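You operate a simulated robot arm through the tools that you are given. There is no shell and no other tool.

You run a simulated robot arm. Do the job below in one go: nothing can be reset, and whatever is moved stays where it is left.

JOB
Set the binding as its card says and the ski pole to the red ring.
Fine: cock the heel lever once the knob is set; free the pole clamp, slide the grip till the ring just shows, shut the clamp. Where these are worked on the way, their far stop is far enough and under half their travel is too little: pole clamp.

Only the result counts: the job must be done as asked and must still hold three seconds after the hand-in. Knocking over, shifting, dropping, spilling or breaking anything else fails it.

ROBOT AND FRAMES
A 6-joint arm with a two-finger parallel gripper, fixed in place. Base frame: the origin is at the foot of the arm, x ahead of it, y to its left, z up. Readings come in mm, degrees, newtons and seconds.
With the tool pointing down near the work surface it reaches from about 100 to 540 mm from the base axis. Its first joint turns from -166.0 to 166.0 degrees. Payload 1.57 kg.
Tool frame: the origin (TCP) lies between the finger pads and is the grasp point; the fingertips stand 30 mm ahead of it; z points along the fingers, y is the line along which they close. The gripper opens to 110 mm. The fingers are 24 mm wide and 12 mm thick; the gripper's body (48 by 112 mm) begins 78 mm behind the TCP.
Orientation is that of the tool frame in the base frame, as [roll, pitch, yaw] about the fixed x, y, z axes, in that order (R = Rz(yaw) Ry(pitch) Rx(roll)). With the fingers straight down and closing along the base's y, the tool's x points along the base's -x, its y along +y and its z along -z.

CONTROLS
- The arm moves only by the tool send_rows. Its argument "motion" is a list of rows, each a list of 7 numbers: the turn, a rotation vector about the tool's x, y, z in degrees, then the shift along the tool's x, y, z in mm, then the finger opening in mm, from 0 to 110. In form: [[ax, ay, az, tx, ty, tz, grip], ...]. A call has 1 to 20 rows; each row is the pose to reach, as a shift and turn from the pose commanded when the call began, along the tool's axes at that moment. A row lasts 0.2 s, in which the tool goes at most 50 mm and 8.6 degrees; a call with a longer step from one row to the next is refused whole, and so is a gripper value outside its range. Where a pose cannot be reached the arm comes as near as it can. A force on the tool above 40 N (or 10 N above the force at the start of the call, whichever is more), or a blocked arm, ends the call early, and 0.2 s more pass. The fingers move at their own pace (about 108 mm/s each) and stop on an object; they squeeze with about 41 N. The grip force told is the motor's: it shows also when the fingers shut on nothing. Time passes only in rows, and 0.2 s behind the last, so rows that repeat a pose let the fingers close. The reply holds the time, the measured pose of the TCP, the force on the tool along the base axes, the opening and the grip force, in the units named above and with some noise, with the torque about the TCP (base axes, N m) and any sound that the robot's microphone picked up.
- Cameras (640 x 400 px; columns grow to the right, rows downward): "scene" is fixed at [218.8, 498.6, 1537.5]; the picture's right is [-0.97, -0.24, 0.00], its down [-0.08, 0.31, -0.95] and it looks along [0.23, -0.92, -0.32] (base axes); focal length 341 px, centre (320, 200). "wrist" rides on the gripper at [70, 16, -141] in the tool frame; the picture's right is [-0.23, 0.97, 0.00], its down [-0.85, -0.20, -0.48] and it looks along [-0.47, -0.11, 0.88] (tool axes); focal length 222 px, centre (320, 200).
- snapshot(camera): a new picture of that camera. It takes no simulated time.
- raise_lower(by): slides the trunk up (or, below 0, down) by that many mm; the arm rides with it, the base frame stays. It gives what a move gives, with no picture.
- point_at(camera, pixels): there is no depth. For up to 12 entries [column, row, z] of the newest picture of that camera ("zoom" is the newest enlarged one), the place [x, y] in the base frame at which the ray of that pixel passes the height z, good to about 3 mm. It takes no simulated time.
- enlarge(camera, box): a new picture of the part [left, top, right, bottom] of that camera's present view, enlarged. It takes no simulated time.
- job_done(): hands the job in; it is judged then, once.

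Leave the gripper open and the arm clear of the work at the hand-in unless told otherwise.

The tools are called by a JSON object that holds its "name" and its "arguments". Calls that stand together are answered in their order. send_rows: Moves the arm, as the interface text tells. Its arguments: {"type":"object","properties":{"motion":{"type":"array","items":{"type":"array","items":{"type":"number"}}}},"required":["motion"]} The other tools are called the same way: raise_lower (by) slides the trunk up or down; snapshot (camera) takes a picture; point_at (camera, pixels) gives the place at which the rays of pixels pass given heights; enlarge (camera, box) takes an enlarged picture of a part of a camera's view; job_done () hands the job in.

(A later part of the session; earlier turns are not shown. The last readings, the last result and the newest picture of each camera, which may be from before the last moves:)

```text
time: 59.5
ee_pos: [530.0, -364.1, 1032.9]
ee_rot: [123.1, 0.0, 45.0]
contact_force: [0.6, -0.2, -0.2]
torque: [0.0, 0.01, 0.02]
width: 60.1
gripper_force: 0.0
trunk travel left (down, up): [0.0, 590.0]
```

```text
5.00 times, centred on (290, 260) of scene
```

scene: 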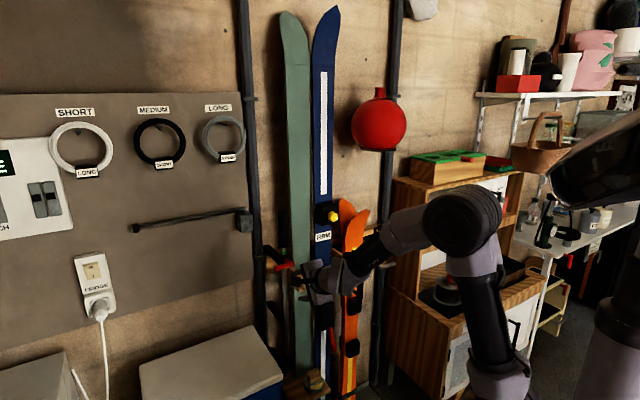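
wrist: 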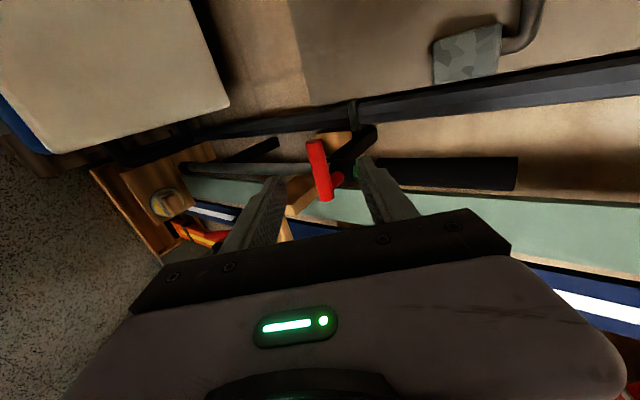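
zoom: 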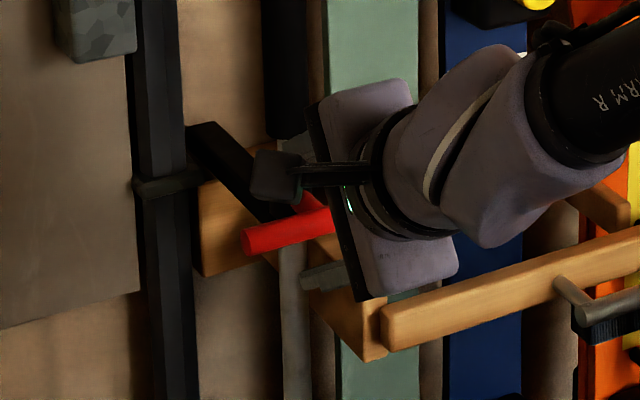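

The handle now lies between the open fingers: the bar at row 155 is around column 316, and the tool axis is predicted at (320.6,155). I advance 76 mm along the tool axis to straddle it.

{"name": "send_rows", "arguments": {"motion": [[0, 0, 0, 0, 0, 20, 60], [0, 0, 0, 0, 0, 40, 60], [0, 0, 0, 0, 0, 60, 60], [0, 0, 0, 0, 0, 76, 60], [0, 0, 0, 0, 0, 76, 60]]}}

{"name": "snapshot", "arguments": {"camera": "wrist"}}

{"name": "enlarge", "arguments": {"camera": "wrist", "box": [260, 120, 388, 220]}}

```text
time: 60.7
ee_pos: [574.6, -406.6, 991.3]
ee_rot: [123.2, 0.0, 45.0]
contact_force: [1.3, -0.1, 0.3]
torque: [0.0, 0.01, 0.0]
width: 60.0
gripper_force: 0.0
trunk travel left (down, up): [0.0, 590.0]
```

```text
taken
```

wrist: 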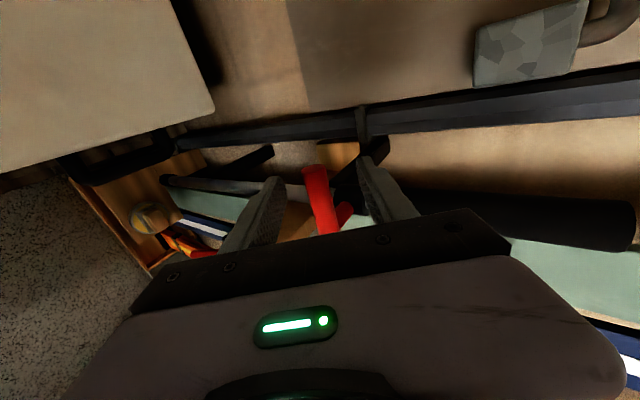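

```text
4.00 times, centred on (324, 170) of wrist
```

zoom: 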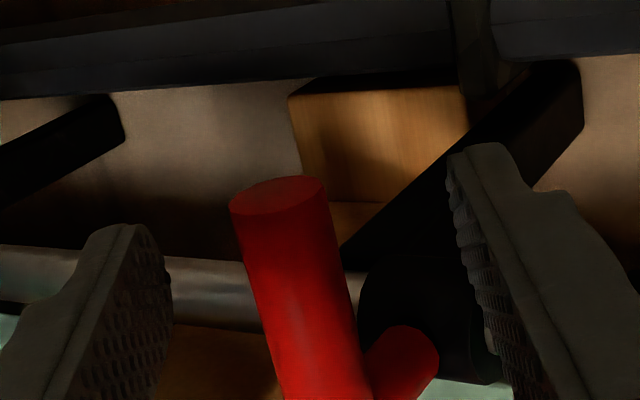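

The bar sits between the fingers. I narrow the opening to 32 mm, leaving slack, so I can nudge the handle either way.

{"name": "send_rows", "arguments": {"motion": [[0, 0, 0, 0, -3, 0, 45], [0, 0, 0, 0, -3, 0, 32], [0, 0, 0, 0, -3, 0, 32]]}}

{"name": "enlarge", "arguments": {"camera": "wrist", "box": [260, 120, 388, 220]}}

```text
time: 61.5
ee_pos: [573.7, -404.5, 988.6]
ee_rot: [123.1, -0.1, 45.0]
contact_force: [-0.2, -0.1, -0.6]
torque: [-0.03, -0.02, 0.0]
width: 31.8
gripper_force: 0.0
trunk travel left (down, up): [0.0, 590.0]
```

```text
4.00 times, centred on (324, 170) of wrist
```

zoom: 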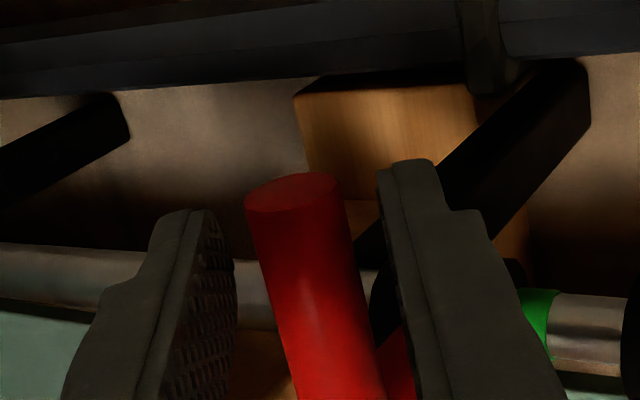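

The bar is centred with slack. I nudge upward 14 mm to see if the handle swings up.

{"name": "send_rows", "arguments": {"motion": [[0, 0, 0, 0, 3.4, -2.2, 32], [0, 0, 0, 0, 6.7, -4.4, 32], [0, 0, 0, 0, 9.2, -6, 32], [0, 0, 0, 0, 11.7, -7.6, 32]]}}

{"name": "enlarge", "arguments": {"camera": "wrist", "box": [260, 120, 388, 220]}}

```text
time: 62.5
ee_pos: [573.1, -405.9, 1002.5]
ee_rot: [123.2, 0.1, 45.0]
contact_force: [-1.3, -0.2, -5.4]
torque: [0.09, 0.01, -0.01]
width: 36.3
gripper_force: 2.7
trunk travel left (down, up): [0.0, 590.0]
```

```text
4.00 times, centred on (324, 170) of wrist
```

zoom: 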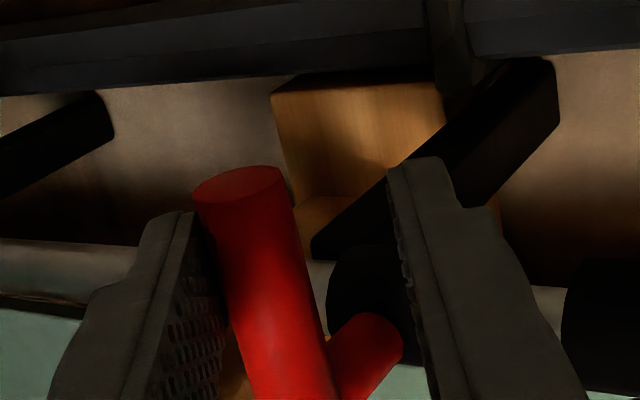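

The lower finger was pushed open and the handle didn't rise, so it's blocked upward. I go back down and nudge downward instead.

{"name": "send_rows", "arguments": {"motion": [[0, 0, 0, 0, -5, 3.3, 32], [0, 0, 0, 0, -11.7, 7.6, 32], [0, 0, 0, 0, -16, 10.5, 32], [0, 0, 0, 0, -20, 13, 32], [0, 0, 0, 0, -23, 15, 32]]}}

{"name": "enlarge", "arguments": {"camera": "wrist", "box": [260, 120, 388, 220]}}

```text
time: 63.7
ee_pos: [572.0, -404.3, 975.3]
ee_rot: [123.3, 0.1, 45.1]
contact_force: [1.4, -1.5, 1.2]
torque: [-0.08, -0.03, 0.02]
width: 34.3
gripper_force: 0.7
trunk travel left (down, up): [0.0, 590.0]
```

```text
4.00 times, centred on (324, 170) of wrist
```

zoom: 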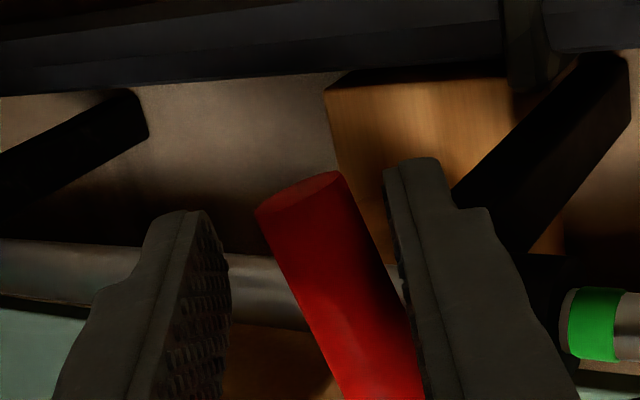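

The handle swings downward freely. I follow its arc about the pivot (lateral 80, z≈987), rolling the hand with it to about 60°.

{"name": "send_rows", "arguments": {"motion": [[0, 0, -7, -2.8, -3.5, 2.3, 32], [0, 0, -14, -5.8, -6.8, 4.4, 32], [0, 0, -21, -9.4, -9.6, 6.3, 32], [0, 0, -28, -13.4, -12.2, 8, 32], [0, 0, -28, -13.4, -12.2, 8, 32]]}}

{"name": "snapshot", "arguments": {"camera": "wrist"}}

{"name": "enlarge", "arguments": {"camera": "wrist", "box": [260, 120, 388, 220]}}

{"name": "enlarge", "arguments": {"camera": "scene", "box": [250, 220, 330, 300]}}

```text
time: 64.9
ee_pos: [564.3, -413.9, 959.1]
ee_rot: [126.5, 23.2, 61.3]
contact_force: [1.0, 0.2, 1.0]
torque: [-0.03, 0.03, -0.02]
width: 32.6
gripper_force: 0.9
trunk travel left (down, up): [0.0, 590.0]
```

```text
taken
```

wrist: 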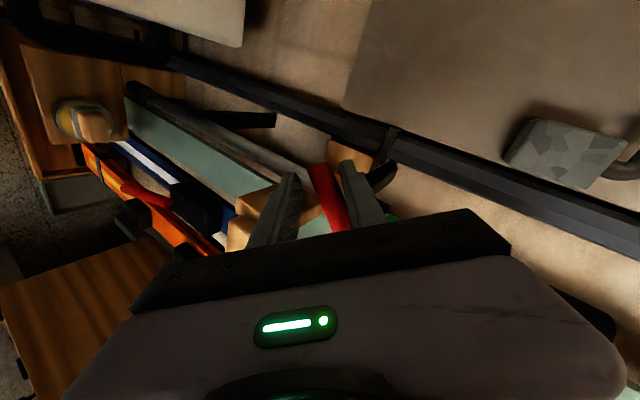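

```text
4.00 times, centred on (324, 170) of wrist
```

zoom: 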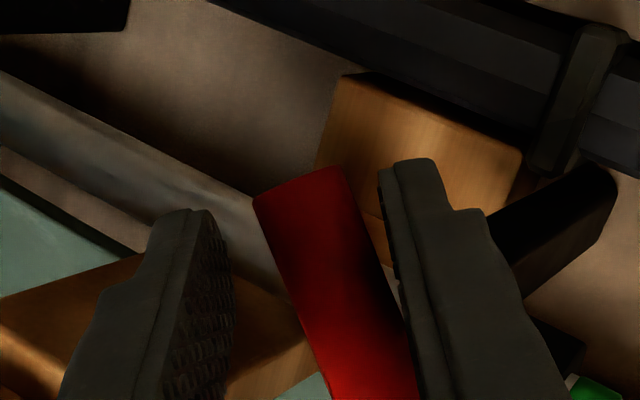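

```text
5.00 times, centred on (290, 260) of scene
```

zoom: 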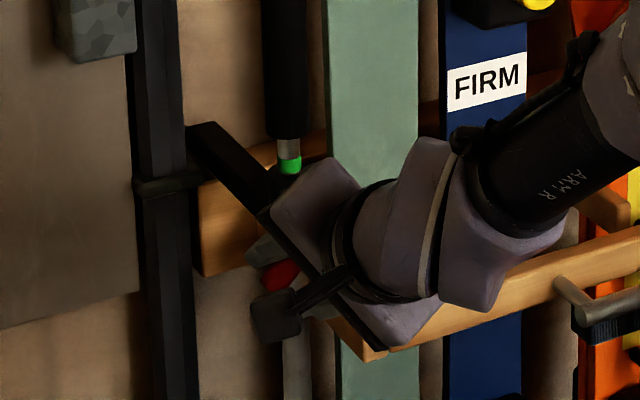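

The handle is at about 45°, with light forces. The lower finger could meet the rack's wooden arm if I keep rolling. So I'll back out, close the fingers, and come in on the upper-left side of the handle to push it further with closed fingers.

{"name": "send_rows", "arguments": {"motion": [[0, 0, 0, 0, 0, 0, 46], [0, 0, 0, 0, 0, -20, 46], [0, 0, 0, 0, 0, -45, 46], [0, 0, 0, 0, 0, -70, 46], [0, 0, 0, 4, 12, -80, 20], [0, 0, 0, 7.8, 24.7, -80, 0], [0, 0, 0, 7.8, 24.7, -80, 0]]}}

{"name": "snapshot", "arguments": {"camera": "wrist"}}

{"name": "enlarge", "arguments": {"camera": "wrist", "box": [260, 100, 388, 200]}}

{"name": "enlarge", "arguments": {"camera": "scene", "box": [250, 220, 330, 300]}}

```text
time: 66.5
ee_pos: [537.4, -360.9, 1019.8]
ee_rot: [126.5, 23.2, 61.4]
contact_force: [0.1, -0.5, 0.0]
torque: [0.02, 0.0, -0.01]
width: 0.0
gripper_force: 20.6
trunk travel left (down, up): [0.0, 590.0]
```

```text
taken
```

wrist: 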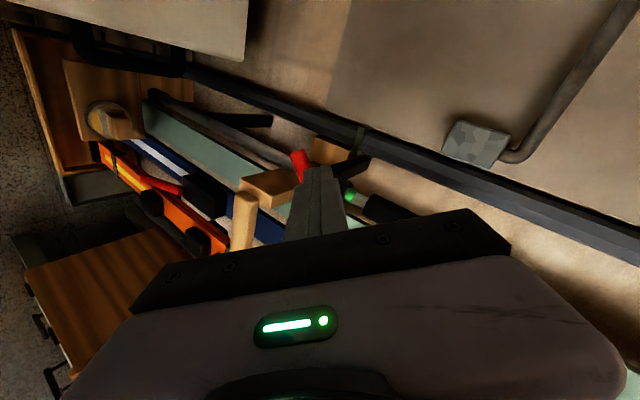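

```text
4.00 times, centred on (324, 150) of wrist
```

zoom: 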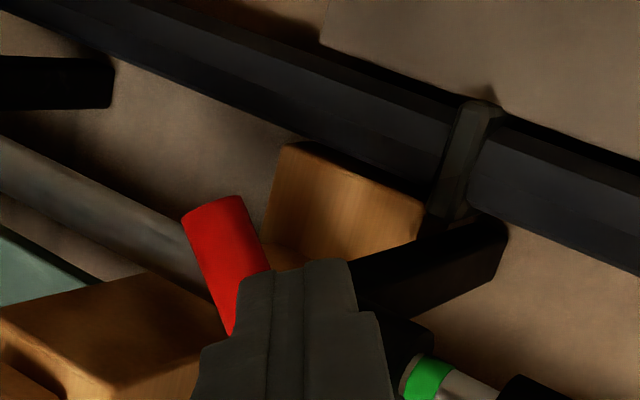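

```text
5.00 times, centred on (290, 260) of scene
```

zoom: 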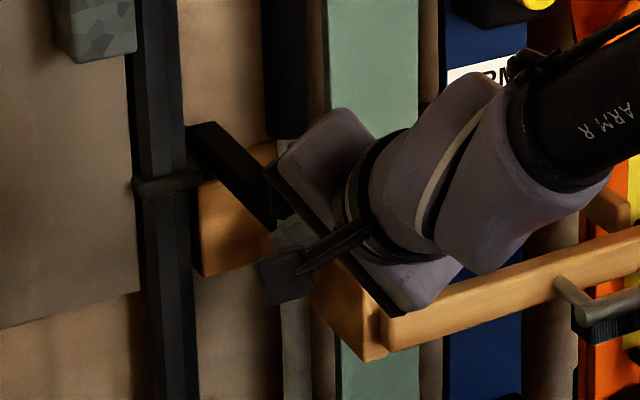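

The handle stays at ~45°. The closed fingers line up just above it with only ~0.5 mm to spare, so I add 6 mm clearance and advance 66 mm.

{"name": "send_rows", "arguments": {"motion": [[0, 0, 0, 0, 6, 0, 0], [0, 0, 0, 0, 6, 22, 0], [0, 0, 0, 0, 6, 44, 0], [0, 0, 0, 0, 6, 66, 0], [0, 0, 0, 0, 6, 66, 0]]}}

{"name": "enlarge", "arguments": {"camera": "wrist", "box": [240, 100, 400, 220]}}

```text
time: 67.7
ee_pos: [580.6, -399.1, 988.5]
ee_rot: [126.5, 23.2, 61.2]
contact_force: [0.0, -0.1, -0.7]
torque: [0.02, 0.02, -0.01]
width: 0.0
gripper_force: 22.1
trunk travel left (down, up): [0.0, 590.0]
```

```text
3.33 times, centred on (320, 160) of wrist
```

zoom: 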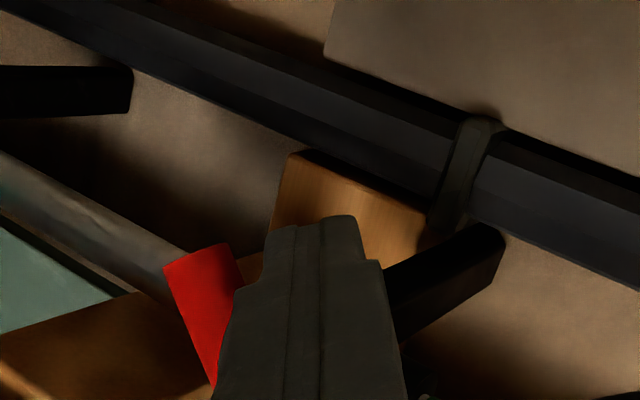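

The fingers are alongside the handle. I push it on along its arc toward straight down.

{"name": "send_rows", "arguments": {"motion": [[0, 0, 0, -0.5, -9.8, 5.5, 0], [0, 0, 0, -1.4, -18.8, 10.4, 0], [0, 0, 0, -2.9, -24, 13, 0], [0, 0, 0, -4.4, -29.1, 15.4, 0], [0, 0, 0, -7.4, -34, 17.3, 0]]}}

{"name": "enlarge", "arguments": {"camera": "wrist", "box": [240, 100, 400, 220]}}

{"name": "enlarge", "arguments": {"camera": "scene", "box": [250, 220, 330, 300]}}

```text
time: 68.9
ee_pos: [562.2, -415.3, 955.2]
ee_rot: [126.6, 23.3, 61.3]
contact_force: [1.6, 1.9, 1.8]
torque: [-0.01, -0.04, 0.03]
width: 0.0
gripper_force: 21.8
trunk travel left (down, up): [0.0, 590.0]
```

```text
3.33 times, centred on (320, 160) of wrist
```

zoom: 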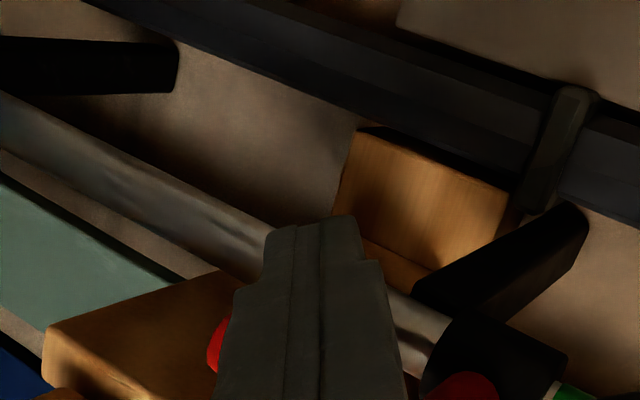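

```text
5.00 times, centred on (290, 260) of scene
```

zoom: 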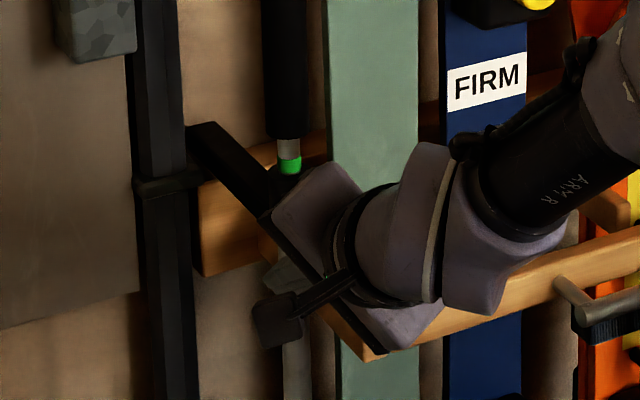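

The handle is now roughly 75° down, still light. I push a bit further to find the stop.

{"name": "send_rows", "arguments": {"motion": [[0, 0, 0, -4, -4, 1, 0], [0, 0, 0, -8.5, -6.5, 1.3, 0], [0, 0, 0, -13, -8.5, 1.3, 0], [0, 0, 0, -17.5, -10.5, 1.3, 0]]}}

{"name": "enlarge", "arguments": {"camera": "wrist", "box": [240, 100, 400, 220]}}

```text
time: 69.5
ee_pos: [562.1, -416.4, 954.3]
ee_rot: [126.4, 23.3, 61.7]
contact_force: [13.5, 16.1, 3.2]
torque: [0.14, -0.1, 0.15]
width: 0.0
gripper_force: 21.3
trunk travel left (down, up): [0.0, 590.0]
stopped in row 2: the force on the tool passed its limit at 45 N (the readings are from after the stop); the commanded pose is now the measured one
```

```text
3.33 times, centred on (320, 160) of wrist
```

zoom: 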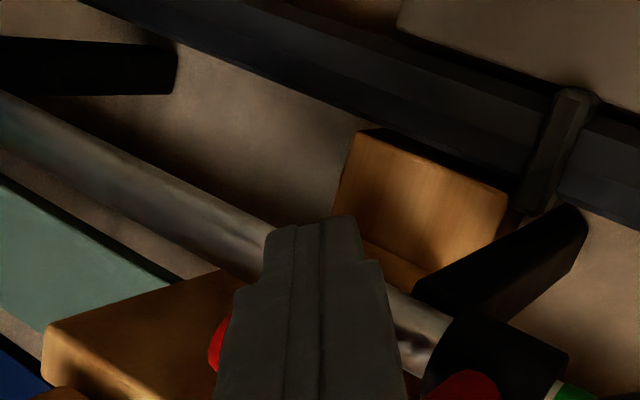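

It hit a firm stop (45 N sideways) with the handle pointing straight down. I ease off to the left, retract, and look.

{"name": "send_rows", "arguments": {"motion": [[0, 0, 0, 6, 4, 0, 0], [0, 0, 0, 12, 8, -5, 0], [0, 0, 0, 12, 8, -40, 0], [0, 0, 0, 12, 8, -80, 0], [0, 0, 0, 12, 8, -110, 20], [0, 0, 0, 12, 8, -110, 50]]}}

{"name": "snapshot", "arguments": {"camera": "wrist"}}

{"name": "enlarge", "arguments": {"camera": "wrist", "box": [240, 120, 432, 240]}}

{"name": "enlarge", "arguments": {"camera": "scene", "box": [250, 220, 330, 300]}}

```text
time: 70.9
ee_pos: [504.3, -345.9, 1016.4]
ee_rot: [126.4, 23.2, 61.5]
contact_force: [0.1, 0.0, 0.1]
torque: [0.01, 0.02, 0.0]
width: 49.9
gripper_force: 0.1
trunk travel left (down, up): [0.0, 590.0]
```

```text
taken
```

wrist: 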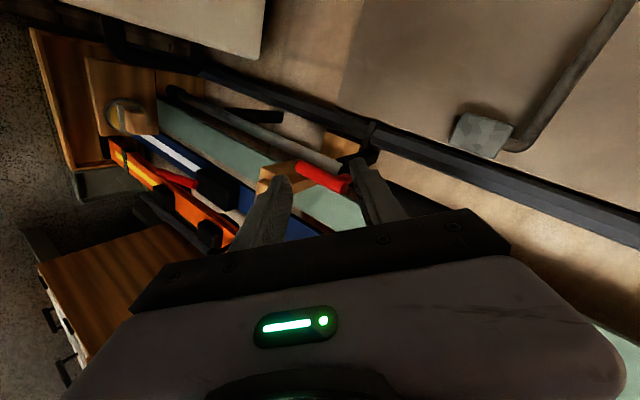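

```text
3.33 times, centred on (336, 180) of wrist
```

zoom: 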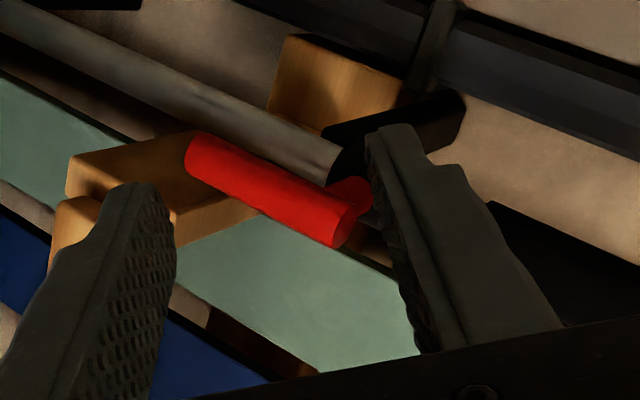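

```text
5.00 times, centred on (290, 260) of scene
```

zoom: 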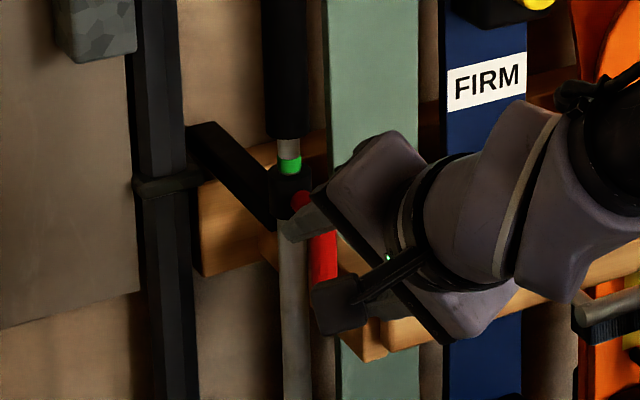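

The handle now hangs straight down, so the clamp is free. Next I take the grip (the black cylinder above the green ring). I roll back to level with the fingers opening sideways and stand off in front of it at z≈1085.

{"name": "send_rows", "arguments": {"motion": [[-1.56, -2.61, -7.63, -8.2, 6.8, -0.6, 60], [-3.13, -5.23, -15.25, -16.3, 13.6, -1.3, 60], [-4.69, -7.84, -22.9, -24.5, 20.4, -1.9, 60], [-6.25, -10.45, -30.5, -32.7, 27.2, -2.6, 60], [-7.8, -13.1, -38.1, -40.8, 33.9, -3.2, 60], [-9.4, -15.7, -45.8, -49, 40.7, -3.8, 60], [-10.9, -18.3, -53.4, -57.1, 47.5, -4.5, 60], [-12.5, -20.9, -61, -65.3, 54.3, -5.1, 60], [-12.5, -20.9, -61, -65.3, 54.3, -5.1, 60]]}}

{"name": "snapshot", "arguments": {"camera": "wrist"}}

{"name": "enlarge", "arguments": {"camera": "scene", "box": [240, 190, 336, 290]}}

```text
time: 72.9
ee_pos: [509.4, -394.7, 1085.5]
ee_rot: [179.9, 80.2, 135.2]
contact_force: [-0.2, 0.0, 0.9]
torque: [-0.01, -0.02, 0.04]
width: 59.8
gripper_force: 0.0
trunk travel left (down, up): [0.0, 590.0]
```

```text
taken
```

wrist: 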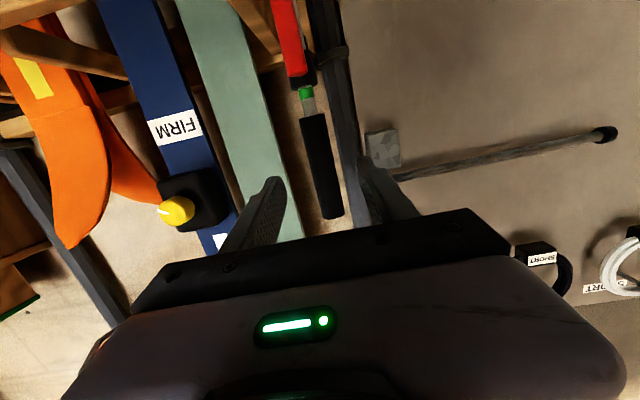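

```text
4.00 times, centred on (288, 240) of scene
```

zoom: 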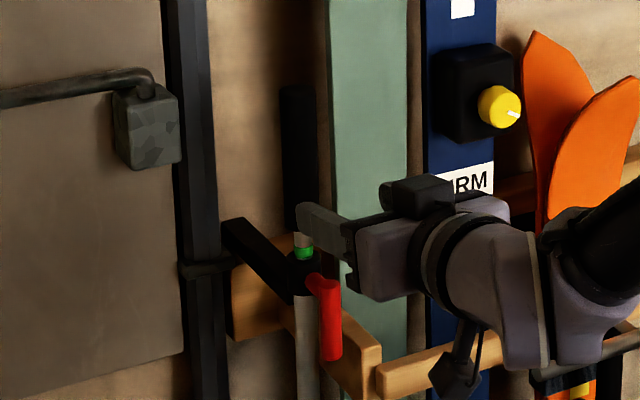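

The clamp handle (red, pointing down), green ring and grip are clearly visible, and the grip lies on the tool axis: it's at (321,149) and predicted at (320.5,148.6). I advance 105 mm to put the fingers around it.

{"name": "send_rows", "arguments": {"motion": [[0, 0, 0, 0, 0, 30, 60], [0, 0, 0, 0, 0, 60, 60], [0, 0, 0, 0, 0, 85, 60], [0, 0, 0, 0, 0, 105, 60], [0, 0, 0, 0, 0, 105, 60]]}}

{"name": "snapshot", "arguments": {"camera": "wrist"}}

{"name": "enlarge", "arguments": {"camera": "scene", "box": [240, 190, 336, 290]}}

```text
time: 74.1
ee_pos: [583.1, -468.6, 1067.5]
ee_rot: [179.5, 79.9, 134.8]
contact_force: [-0.3, 1.0, 0.6]
torque: [-0.03, -0.02, 0.01]
width: 60.1
gripper_force: 0.0
trunk travel left (down, up): [0.0, 590.0]
```

```text
taken
```

wrist: 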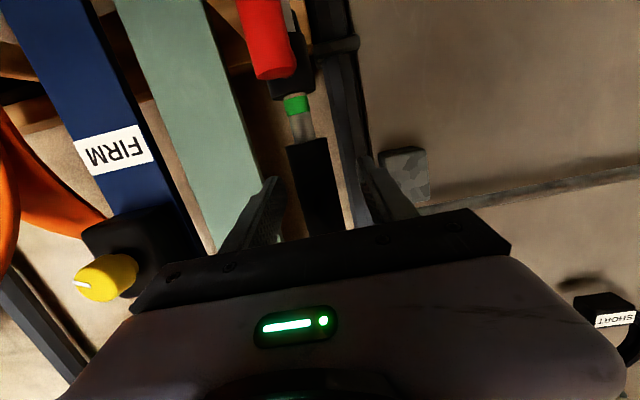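

```text
4.00 times, centred on (288, 240) of scene
```

zoom: 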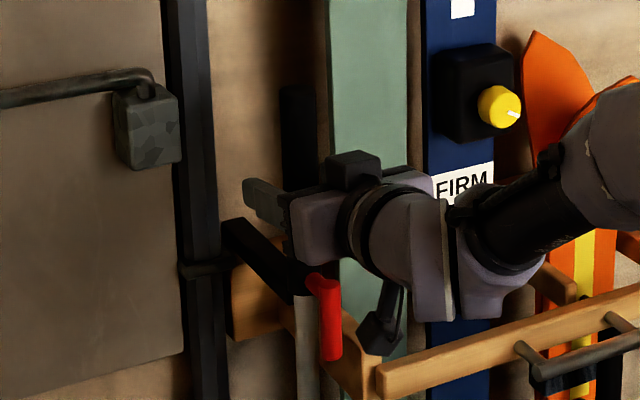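

The grip sits between the fingers, with the green ring visible at (296,103). I close on it.

{"name": "send_rows", "arguments": {"motion": [[0, 0, 0, 0, 0, 0, 45], [0, 0, 0, 0, 0, 0, 30], [0, 0, 0, 0, 0, 0, 20], [0, 0, 0, 0, 0, 0, 20]]}}

{"name": "snapshot", "arguments": {"camera": "wrist"}}

```text
time: 75.1
ee_pos: [581.5, -468.8, 1066.7]
ee_rot: [179.3, 80.1, 134.3]
contact_force: [-10.4, -10.3, -0.8]
torque: [-0.73, 0.81, -0.17]
width: 29.3
gripper_force: 39.1
trunk travel left (down, up): [0.0, 590.0]
```

```text
taken
```

wrist: 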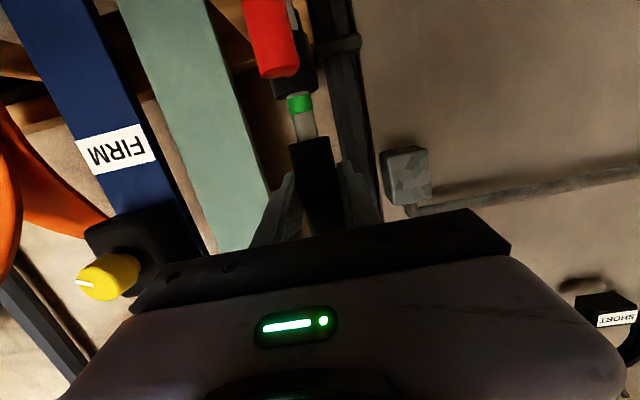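

It's gripped (29.3 mm) with ~15 N side load, so I shift 1.5 mm to relieve that and lift 8 mm.

{"name": "send_rows", "arguments": {"motion": [[0, 0, 0, 0, -1.5, 0, 20], [0, 0, 0, -3.9, -1.5, -0.7, 20], [0, 0, 0, -7.9, -1.5, -1.4, 20], [0, 0, 0, -7.9, -1.5, -1.4, 20]]}}

{"name": "enlarge", "arguments": {"camera": "wrist", "box": [250, 60, 362, 150]}}

```text
time: 76.1
ee_pos: [581.9, -468.5, 1076.4]
ee_rot: [179.3, 80.2, 134.6]
contact_force: [-8.0, 2.0, -2.4]
torque: [0.13, 1.48, -0.08]
width: 29.0
gripper_force: 38.7
trunk travel left (down, up): [0.0, 590.0]
```

```text
4.44 times, centred on (306, 105) of wrist
```

zoom: 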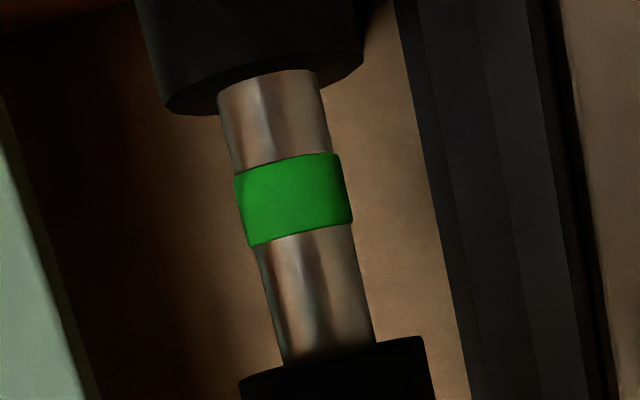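

It slides up freely: a stretch of bare shaft now shows between the clamp and the green ring. I continue up in 10 mm steps, looking for the red ring.

{"name": "send_rows", "arguments": {"motion": [[0, 0, 0, -3.3, 0, -0.6, 20], [0, 0, 0, -6.6, 0, -1.2, 20], [0, 0, 0, -9.85, 0, -1.74, 20], [0, 0, 0, -9.85, 0, -1.74, 20]]}}

{"name": "enlarge", "arguments": {"camera": "wrist", "box": [250, 50, 362, 150]}}

```text
time: 77.1
ee_pos: [582.6, -468.7, 1085.8]
ee_rot: [179.5, 80.2, 134.9]
contact_force: [-3.7, 5.3, -1.3]
torque: [-0.28, 1.06, 0.0]
width: 28.9
gripper_force: 38.6
trunk travel left (down, up): [0.0, 590.0]
```

```text
4.00 times, centred on (306, 100) of wrist
```

zoom: 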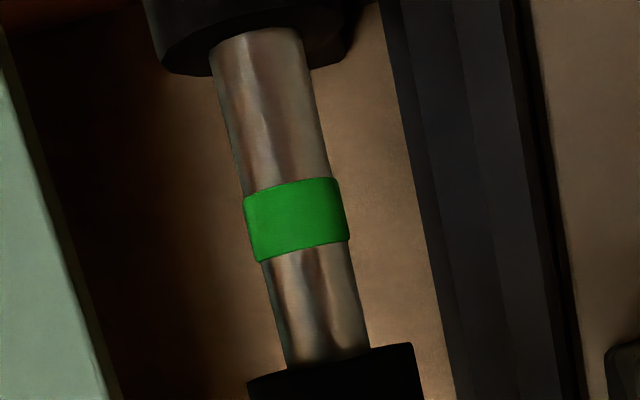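

Still only bare shaft below the green ring. I go up another 10 mm and check both cameras.

{"name": "send_rows", "arguments": {"motion": [[0, 0, 0, -3.3, 0, -0.6, 20], [0, 0, 0, -6.6, 0, -1.2, 20], [0, 0, 0, -9.85, 0, -1.74, 20], [0, 0, 0, -9.85, 0, -1.74, 20]]}}

{"name": "enlarge", "arguments": {"camera": "wrist", "box": [250, 40, 362, 140]}}

{"name": "enlarge", "arguments": {"camera": "scene", "box": [256, 220, 320, 280]}}

```text
time: 78.1
ee_pos: [582.3, -468.2, 1094.5]
ee_rot: [179.4, 80.2, 134.6]
contact_force: [-9.2, 9.5, -1.9]
torque: [0.06, 1.36, -0.02]
width: 29.3
gripper_force: 38.3
trunk travel left (down, up): [0.0, 590.0]
```

```text
4.00 times, centred on (306, 90) of wrist
```

zoom: 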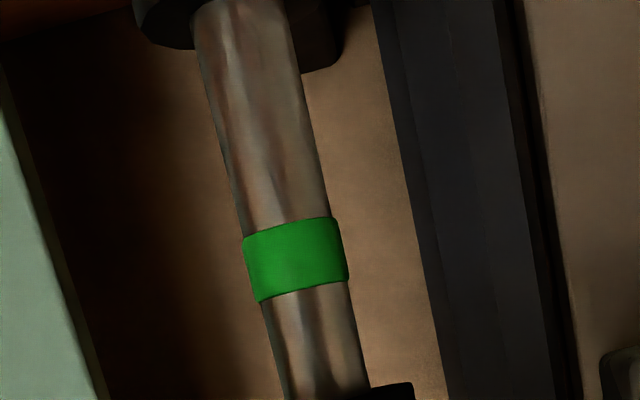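

```text
6.67 times, centred on (288, 250) of scene
```

zoom: 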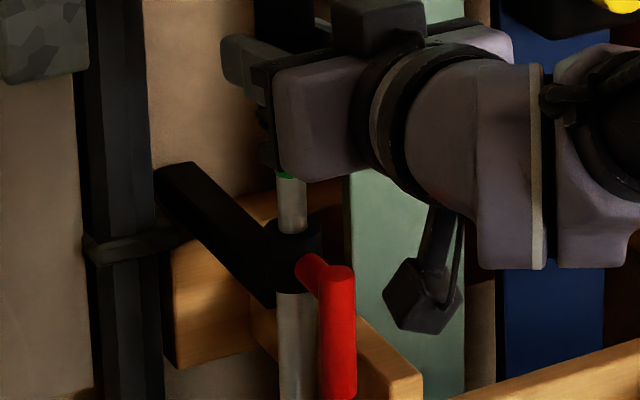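

The scene view shows the clamp top and shaft well, with no red yet. Up another 10 mm, easing 1 mm outward to relieve the push toward the wall.

{"name": "send_rows", "arguments": {"motion": [[0, 0, 0, -3.3, 0, -1.3, 20], [0, 0, 0, -6.6, 0, -2.2, 20], [0, 0, 0, -9.85, 0, -2.9, 20], [0, 0, 0, -9.85, 0, -2.9, 20]]}}

{"name": "enlarge", "arguments": {"camera": "wrist", "box": [250, 0, 362, 100]}}

{"name": "enlarge", "arguments": {"camera": "scene", "box": [268, 230, 308, 270]}}

```text
time: 79.1
ee_pos: [581.3, -468.2, 1106.2]
ee_rot: [179.6, 80.2, 134.9]
contact_force: [-0.2, 2.9, -0.8]
torque: [-0.64, 0.73, 0.05]
width: 28.6
gripper_force: 39.0
trunk travel left (down, up): [0.0, 590.0]
```

```text
4.00 times, centred on (306, 50) of wrist
```

zoom: 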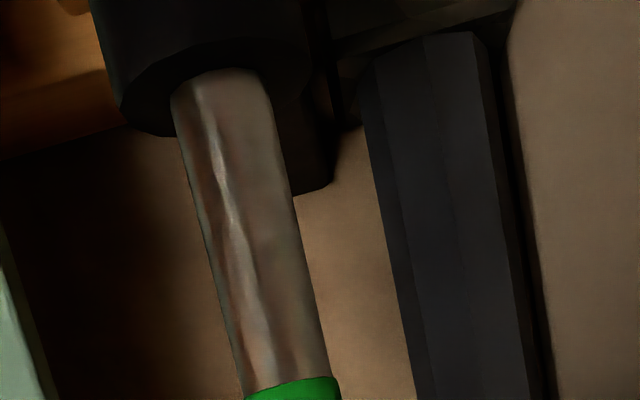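

```text
10.00 times, centred on (288, 250) of scene
```

zoom: 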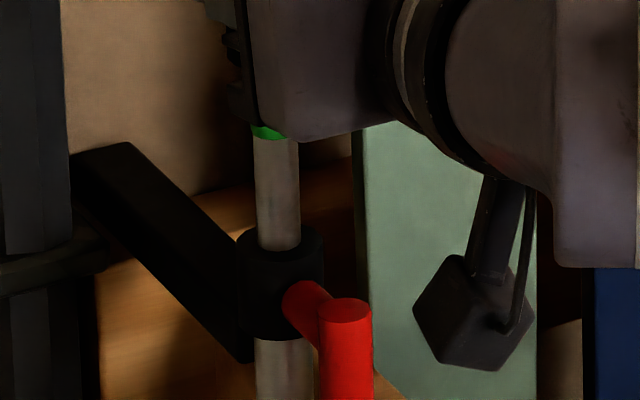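

No red yet at about 40 mm of lift. Another 8 mm.

{"name": "send_rows", "arguments": {"motion": [[0, 0, 0, -2.6, 0, -0.5, 20], [0, 0, 0, -5.2, 0, -0.9, 20], [0, 0, 0, -7.9, 0, -1.4, 20], [0, 0, 0, -7.9, 0, -1.4, 20]]}}

{"name": "enlarge", "arguments": {"camera": "wrist", "box": [250, 0, 362, 80]}}

{"name": "enlarge", "arguments": {"camera": "scene", "box": [268, 230, 308, 270]}}

```text
time: 80.1
ee_pos: [582.1, -468.1, 1113.9]
ee_rot: [179.5, 80.1, 134.9]
contact_force: [0.2, 0.8, -0.6]
torque: [-0.17, 1.2, -0.04]
width: 29.0
gripper_force: 38.8
trunk travel left (down, up): [0.0, 590.0]
```

```text
5.00 times, centred on (306, 40) of wrist
```

zoom: 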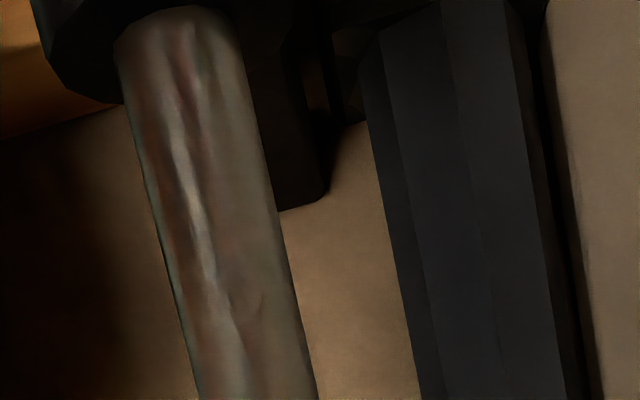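

```text
10.00 times, centred on (288, 250) of scene
```

zoom: 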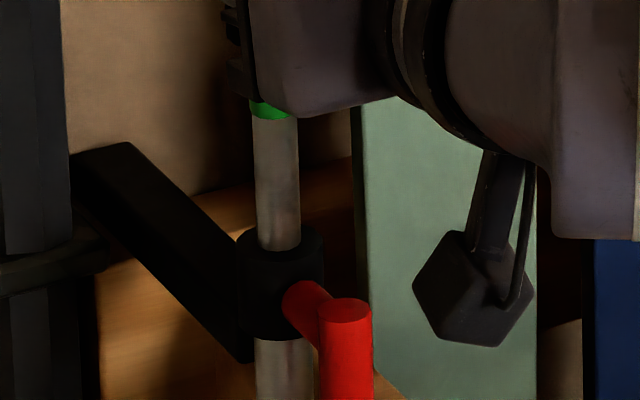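

Still bare shaft at 47 mm. Another 8 mm.

{"name": "send_rows", "arguments": {"motion": [[0, 0, 0, -2.6, 0, -0.5, 20], [0, 0, 0, -5.2, 0, -0.9, 20], [0, 0, 0, -7.9, 0, -1.4, 20], [0, 0, 0, -7.9, 0, -1.4, 20]]}}

{"name": "enlarge", "arguments": {"camera": "scene", "box": [268, 230, 308, 270]}}

{"name": "enlarge", "arguments": {"camera": "wrist", "box": [250, 0, 362, 70]}}

```text
time: 81.1
ee_pos: [582.2, -468.9, 1120.4]
ee_rot: [179.3, 80.3, 134.7]
contact_force: [2.0, 0.6, -1.1]
torque: [-0.1, 1.17, -0.01]
width: 29.0
gripper_force: 38.7
trunk travel left (down, up): [0.0, 590.0]
```

```text
10.00 times, centred on (288, 250) of scene
```

zoom: 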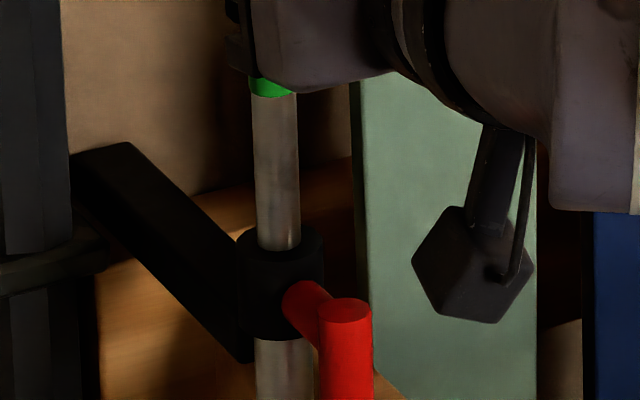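

```text
5.71 times, centred on (306, 35) of wrist
```

zoom: 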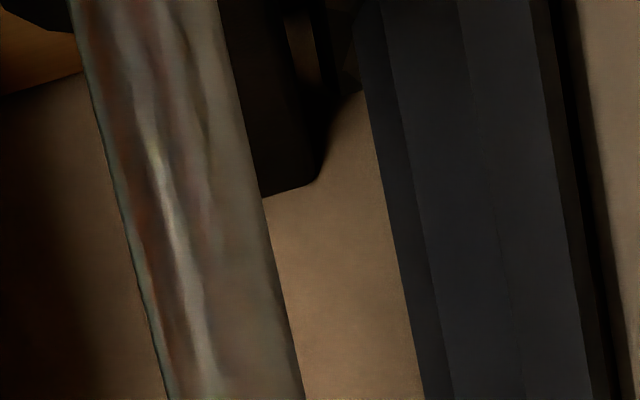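

Still none at ~54 mm. I continue, using the scene view.

{"name": "send_rows", "arguments": {"motion": [[0, 0, 0, -2.6, 0, -0.5, 20], [0, 0, 0, -5.2, 0, -0.9, 20], [0, 0, 0, -7.9, 0, -1.4, 20], [0, 0, 0, -7.9, 0, -1.4, 20]]}}

{"name": "enlarge", "arguments": {"camera": "scene", "box": [268, 230, 308, 270]}}

```text
time: 82.1
ee_pos: [582.0, -467.5, 1130.0]
ee_rot: [179.5, 80.3, 134.9]
contact_force: [3.7, 2.5, -1.2]
torque: [-0.42, 0.91, -0.01]
width: 28.7
gripper_force: 38.7
trunk travel left (down, up): [0.0, 590.0]
```

```text
10.00 times, centred on (288, 250) of scene
```

zoom: 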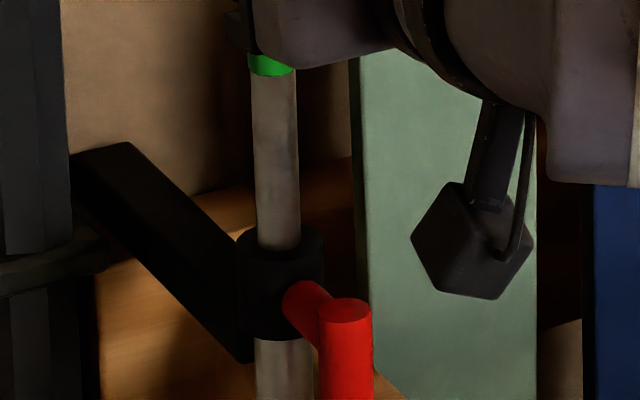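

No red yet at ~63 mm. Up another 9 mm.

{"name": "send_rows", "arguments": {"motion": [[0, 0, 0, -3, 0, -0.5, 20], [0, 0, 0, -6, 0, -1, 20], [0, 0, 0, -8.9, 0, -1.6, 20], [0, 0, 0, -8.9, 0, -1.6, 20]]}}

{"name": "enlarge", "arguments": {"camera": "scene", "box": [268, 230, 308, 270]}}

```text
time: 83.1
ee_pos: [581.5, -469.0, 1138.5]
ee_rot: [179.5, 80.0, 134.9]
contact_force: [3.9, 2.6, -2.1]
torque: [-0.05, 1.37, -0.02]
width: 28.9
gripper_force: 38.7
trunk travel left (down, up): [0.0, 590.0]
```

```text
10.00 times, centred on (288, 250) of scene
```

zoom: 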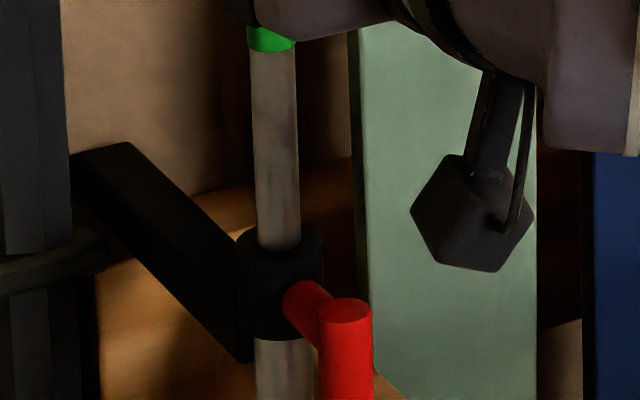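

Still none at ~72 mm. Up another 9 mm.

{"name": "send_rows", "arguments": {"motion": [[0, 0, 0, -3, 0, -0.5, 20], [0, 0, 0, -6, 0, -1, 20], [0, 0, 0, -8.9, 0, -1.6, 20], [0, 0, 0, -8.9, 0, -1.6, 20]]}}

{"name": "enlarge", "arguments": {"camera": "scene", "box": [268, 230, 308, 270]}}

```text
time: 84.1
ee_pos: [581.8, -468.8, 1148.2]
ee_rot: [179.6, 80.2, 134.9]
contact_force: [4.2, 2.0, -1.9]
torque: [-0.08, 1.16, -0.01]
width: 29.1
gripper_force: 39.1
trunk travel left (down, up): [0.0, 590.0]
```

```text
10.00 times, centred on (288, 250) of scene
```

zoom: 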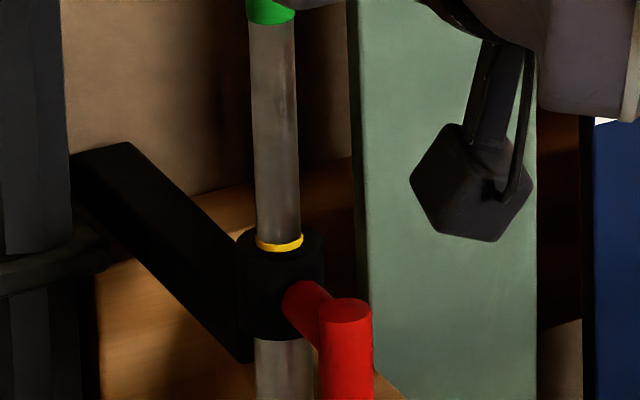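

A yellow ring is just emerging at the clamp top (zoom (280,243)). It isn't the red one, so red must be further down the shaft. I continue upward in 14 mm steps.

{"name": "send_rows", "arguments": {"motion": [[0, 0, 0, -3.5, 0, -0.6, 20], [0, 0, 0, -7, 0, -1.2, 20], [0, 0, 0, -10.5, 0, -1.8, 20], [0, 0, 0, -13.8, 0, -2.4, 20], [0, 0, 0, -13.8, 0, -2.4, 20]]}}

{"name": "enlarge", "arguments": {"camera": "scene", "box": [268, 220, 308, 270]}}

```text
time: 85.3
ee_pos: [582.1, -467.4, 1161.1]
ee_rot: [179.5, 80.1, 134.9]
contact_force: [4.5, -0.8, -2.0]
torque: [-0.29, 1.1, -0.01]
width: 29.2
gripper_force: 39.0
trunk travel left (down, up): [0.0, 590.0]
```

```text
8.00 times, centred on (288, 245) of scene
```

zoom: 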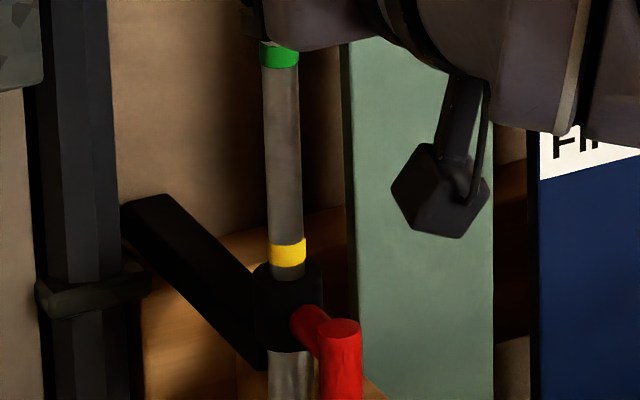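

Yellow is fully out, with bare shaft under it again. I continue upward.

{"name": "send_rows", "arguments": {"motion": [[0, 0, 0, -3.5, 0, -0.6, 20], [0, 0, 0, -7, 0, -1.2, 20], [0, 0, 0, -10.5, 0, -1.8, 20], [0, 0, 0, -13.8, 0, -2.4, 20], [0, 0, 0, -13.8, 0, -2.4, 20]]}}

{"name": "enlarge", "arguments": {"camera": "scene", "box": [268, 220, 308, 270]}}

```text
time: 86.5
ee_pos: [582.5, -469.2, 1175.7]
ee_rot: [179.6, 80.2, 134.9]
contact_force: [2.4, 5.5, -1.9]
torque: [0.05, 1.35, -0.02]
width: 28.9
gripper_force: 39.2
trunk travel left (down, up): [0.0, 590.0]
```

```text
8.00 times, centred on (288, 245) of scene
```

zoom: 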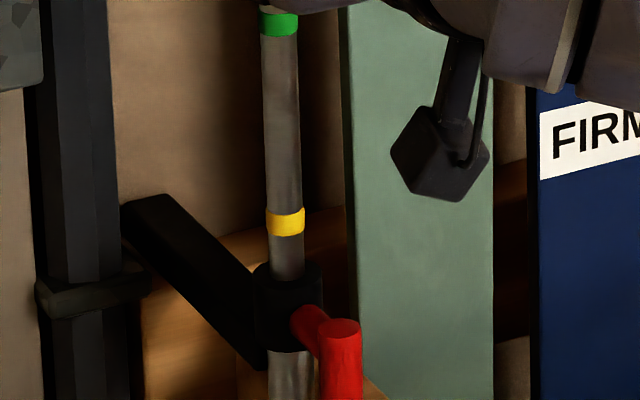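

Still bare shaft below yellow. Up another 14 mm.

{"name": "send_rows", "arguments": {"motion": [[0, 0, 0, -3.5, 0, -0.6, 20], [0, 0, 0, -7, 0, -1.2, 20], [0, 0, 0, -10.5, 0, -1.8, 20], [0, 0, 0, -13.8, 0, -2.4, 20], [0, 0, 0, -13.8, 0, -2.4, 20]]}}

{"name": "enlarge", "arguments": {"camera": "scene", "box": [268, 220, 308, 270]}}

```text
time: 87.7
ee_pos: [582.8, -468.3, 1189.6]
ee_rot: [179.6, 80.2, 135.0]
contact_force: [1.0, 3.5, -1.0]
torque: [-0.3, 1.11, 0.0]
width: 28.6
gripper_force: 38.7
trunk travel left (down, up): [0.0, 590.0]
```

```text
8.00 times, centred on (288, 245) of scene
```

zoom: 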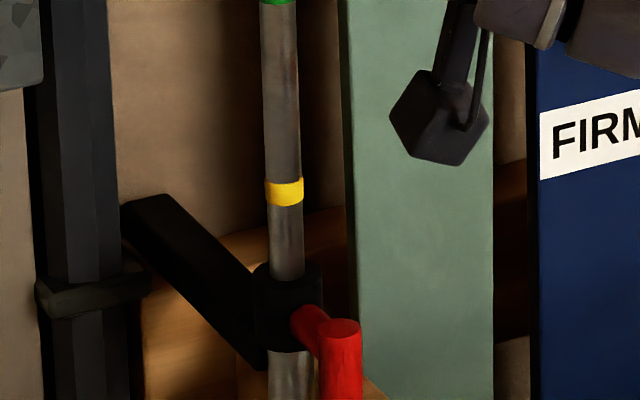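

Still none at ~123 mm. Another 12 mm.

{"name": "send_rows", "arguments": {"motion": [[0, 0, 0, -3, 0, -0.5, 20], [0, 0, 0, -6, 0, -1, 20], [0, 0, 0, -9, 0, -1.6, 20], [0, 0, 0, -11.8, 0, -2.1, 20], [0, 0, 0, -11.8, 0, -2.1, 20]]}}

{"name": "enlarge", "arguments": {"camera": "scene", "box": [268, 220, 308, 270]}}

```text
time: 88.9
ee_pos: [583.0, -468.3, 1200.3]
ee_rot: [179.7, 80.1, 134.9]
contact_force: [5.5, 1.3, -0.9]
torque: [-0.37, 0.96, 0.01]
width: 29.0
gripper_force: 39.4
trunk travel left (down, up): [0.0, 590.0]
```

```text
8.00 times, centred on (288, 245) of scene
```

zoom: 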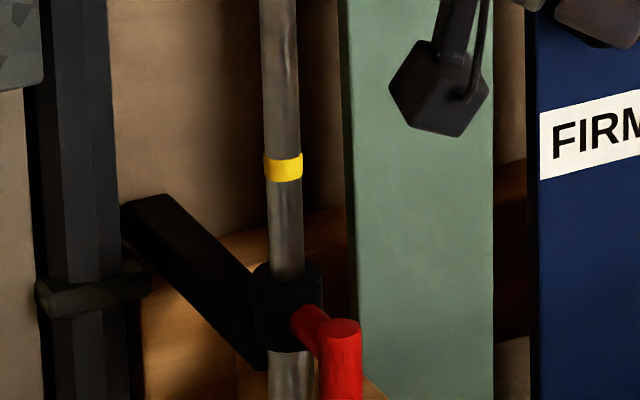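

None yet at ~134 mm. Another 12 mm.

{"name": "send_rows", "arguments": {"motion": [[0, 0, 0, -3, 0, -0.5, 20], [0, 0, 0, -6, 0, -1, 20], [0, 0, 0, -9, 0, -1.6, 20], [0, 0, 0, -11.8, 0, -2.1, 20], [0, 0, 0, -11.8, 0, -2.1, 20]]}}

{"name": "enlarge", "arguments": {"camera": "scene", "box": [268, 220, 308, 270]}}

```text
time: 90.1
ee_pos: [581.4, -468.9, 1214.2]
ee_rot: [179.6, 80.1, 134.9]
contact_force: [5.2, -0.1, -1.2]
torque: [-0.43, 0.9, 0.01]
width: 29.0
gripper_force: 38.4
trunk travel left (down, up): [0.0, 590.0]
```

```text
8.00 times, centred on (288, 245) of scene
```

zoom: 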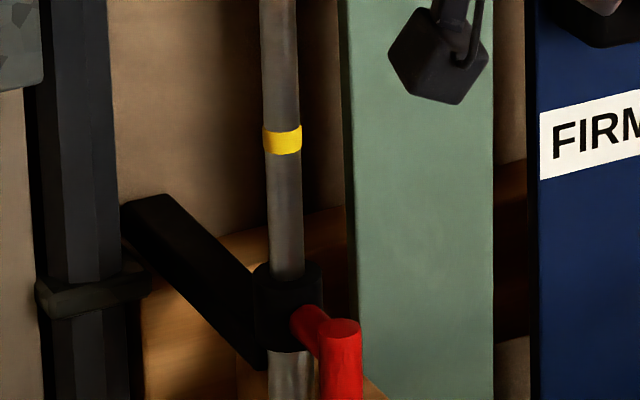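

None at ~147 mm. Another 10 mm.

{"name": "send_rows", "arguments": {"motion": [[0, 0, 0, -3, 0, -0.5, 20], [0, 0, 0, -6, 0, -1, 20], [0, 0, 0, -9.85, 0, -1.7, 20], [0, 0, 0, -9.85, 0, -1.7, 20]]}}

{"name": "enlarge", "arguments": {"camera": "scene", "box": [268, 220, 308, 270]}}

```text
time: 91.1
ee_pos: [581.7, -469.5, 1222.3]
ee_rot: [179.6, 80.1, 134.9]
contact_force: [2.9, -0.6, -1.1]
torque: [-0.47, 0.9, 0.03]
width: 28.8
gripper_force: 39.2
trunk travel left (down, up): [0.0, 590.0]
```

```text
8.00 times, centred on (288, 245) of scene
```

zoom: 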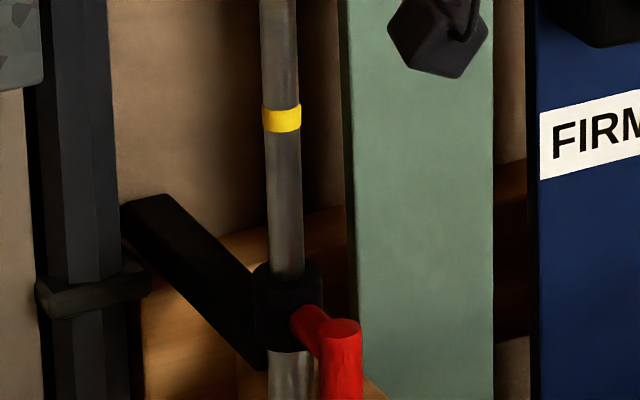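

None at ~156 mm. Another 8 mm.

{"name": "send_rows", "arguments": {"motion": [[0, 0, 0, -2.6, 0, -0.5, 20], [0, 0, 0, -5.2, 0, -0.9, 20], [0, 0, 0, -7.9, 0, -1.4, 20], [0, 0, 0, -7.9, 0, -1.4, 20]]}}

{"name": "enlarge", "arguments": {"camera": "scene", "box": [268, 220, 308, 270]}}

```text
time: 92.1
ee_pos: [581.1, -468.8, 1232.0]
ee_rot: [179.7, 80.2, 134.9]
contact_force: [1.2, 0.3, -1.4]
torque: [0.07, 1.37, -0.04]
width: 28.9
gripper_force: 38.6
trunk travel left (down, up): [0.0, 590.0]
```

```text
8.00 times, centred on (288, 245) of scene
```

zoom: 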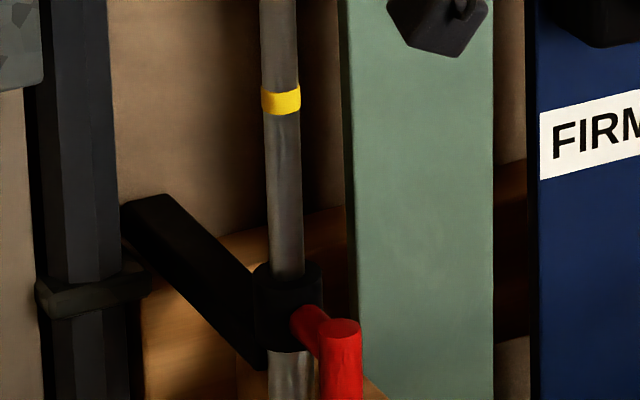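

None at ~165 mm. Another 6 mm, finer now.

{"name": "send_rows", "arguments": {"motion": [[0, 0, 0, -3, 0, -0.5, 20], [0, 0, 0, -5.9, 0, -1, 20], [0, 0, 0, -5.9, 0, -1, 20]]}}

{"name": "enlarge", "arguments": {"camera": "scene", "box": [268, 230, 308, 270]}}

```text
time: 92.9
ee_pos: [581.5, -469.5, 1237.5]
ee_rot: [179.8, 80.2, 135.1]
contact_force: [1.5, 0.0, -1.2]
torque: [-0.36, 1.04, -0.04]
width: 29.2
gripper_force: 38.5
trunk travel left (down, up): [0.0, 590.0]
```

```text
10.00 times, centred on (288, 250) of scene
```

zoom: 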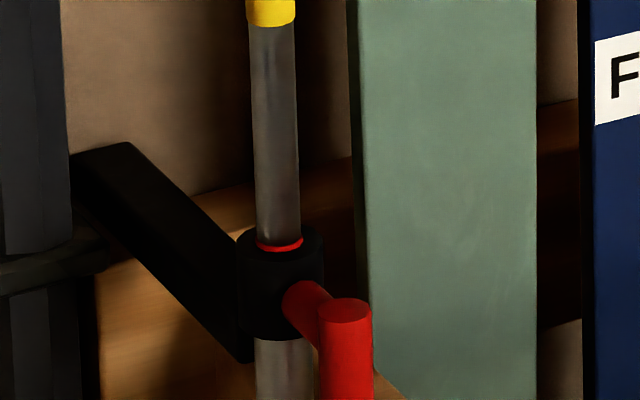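

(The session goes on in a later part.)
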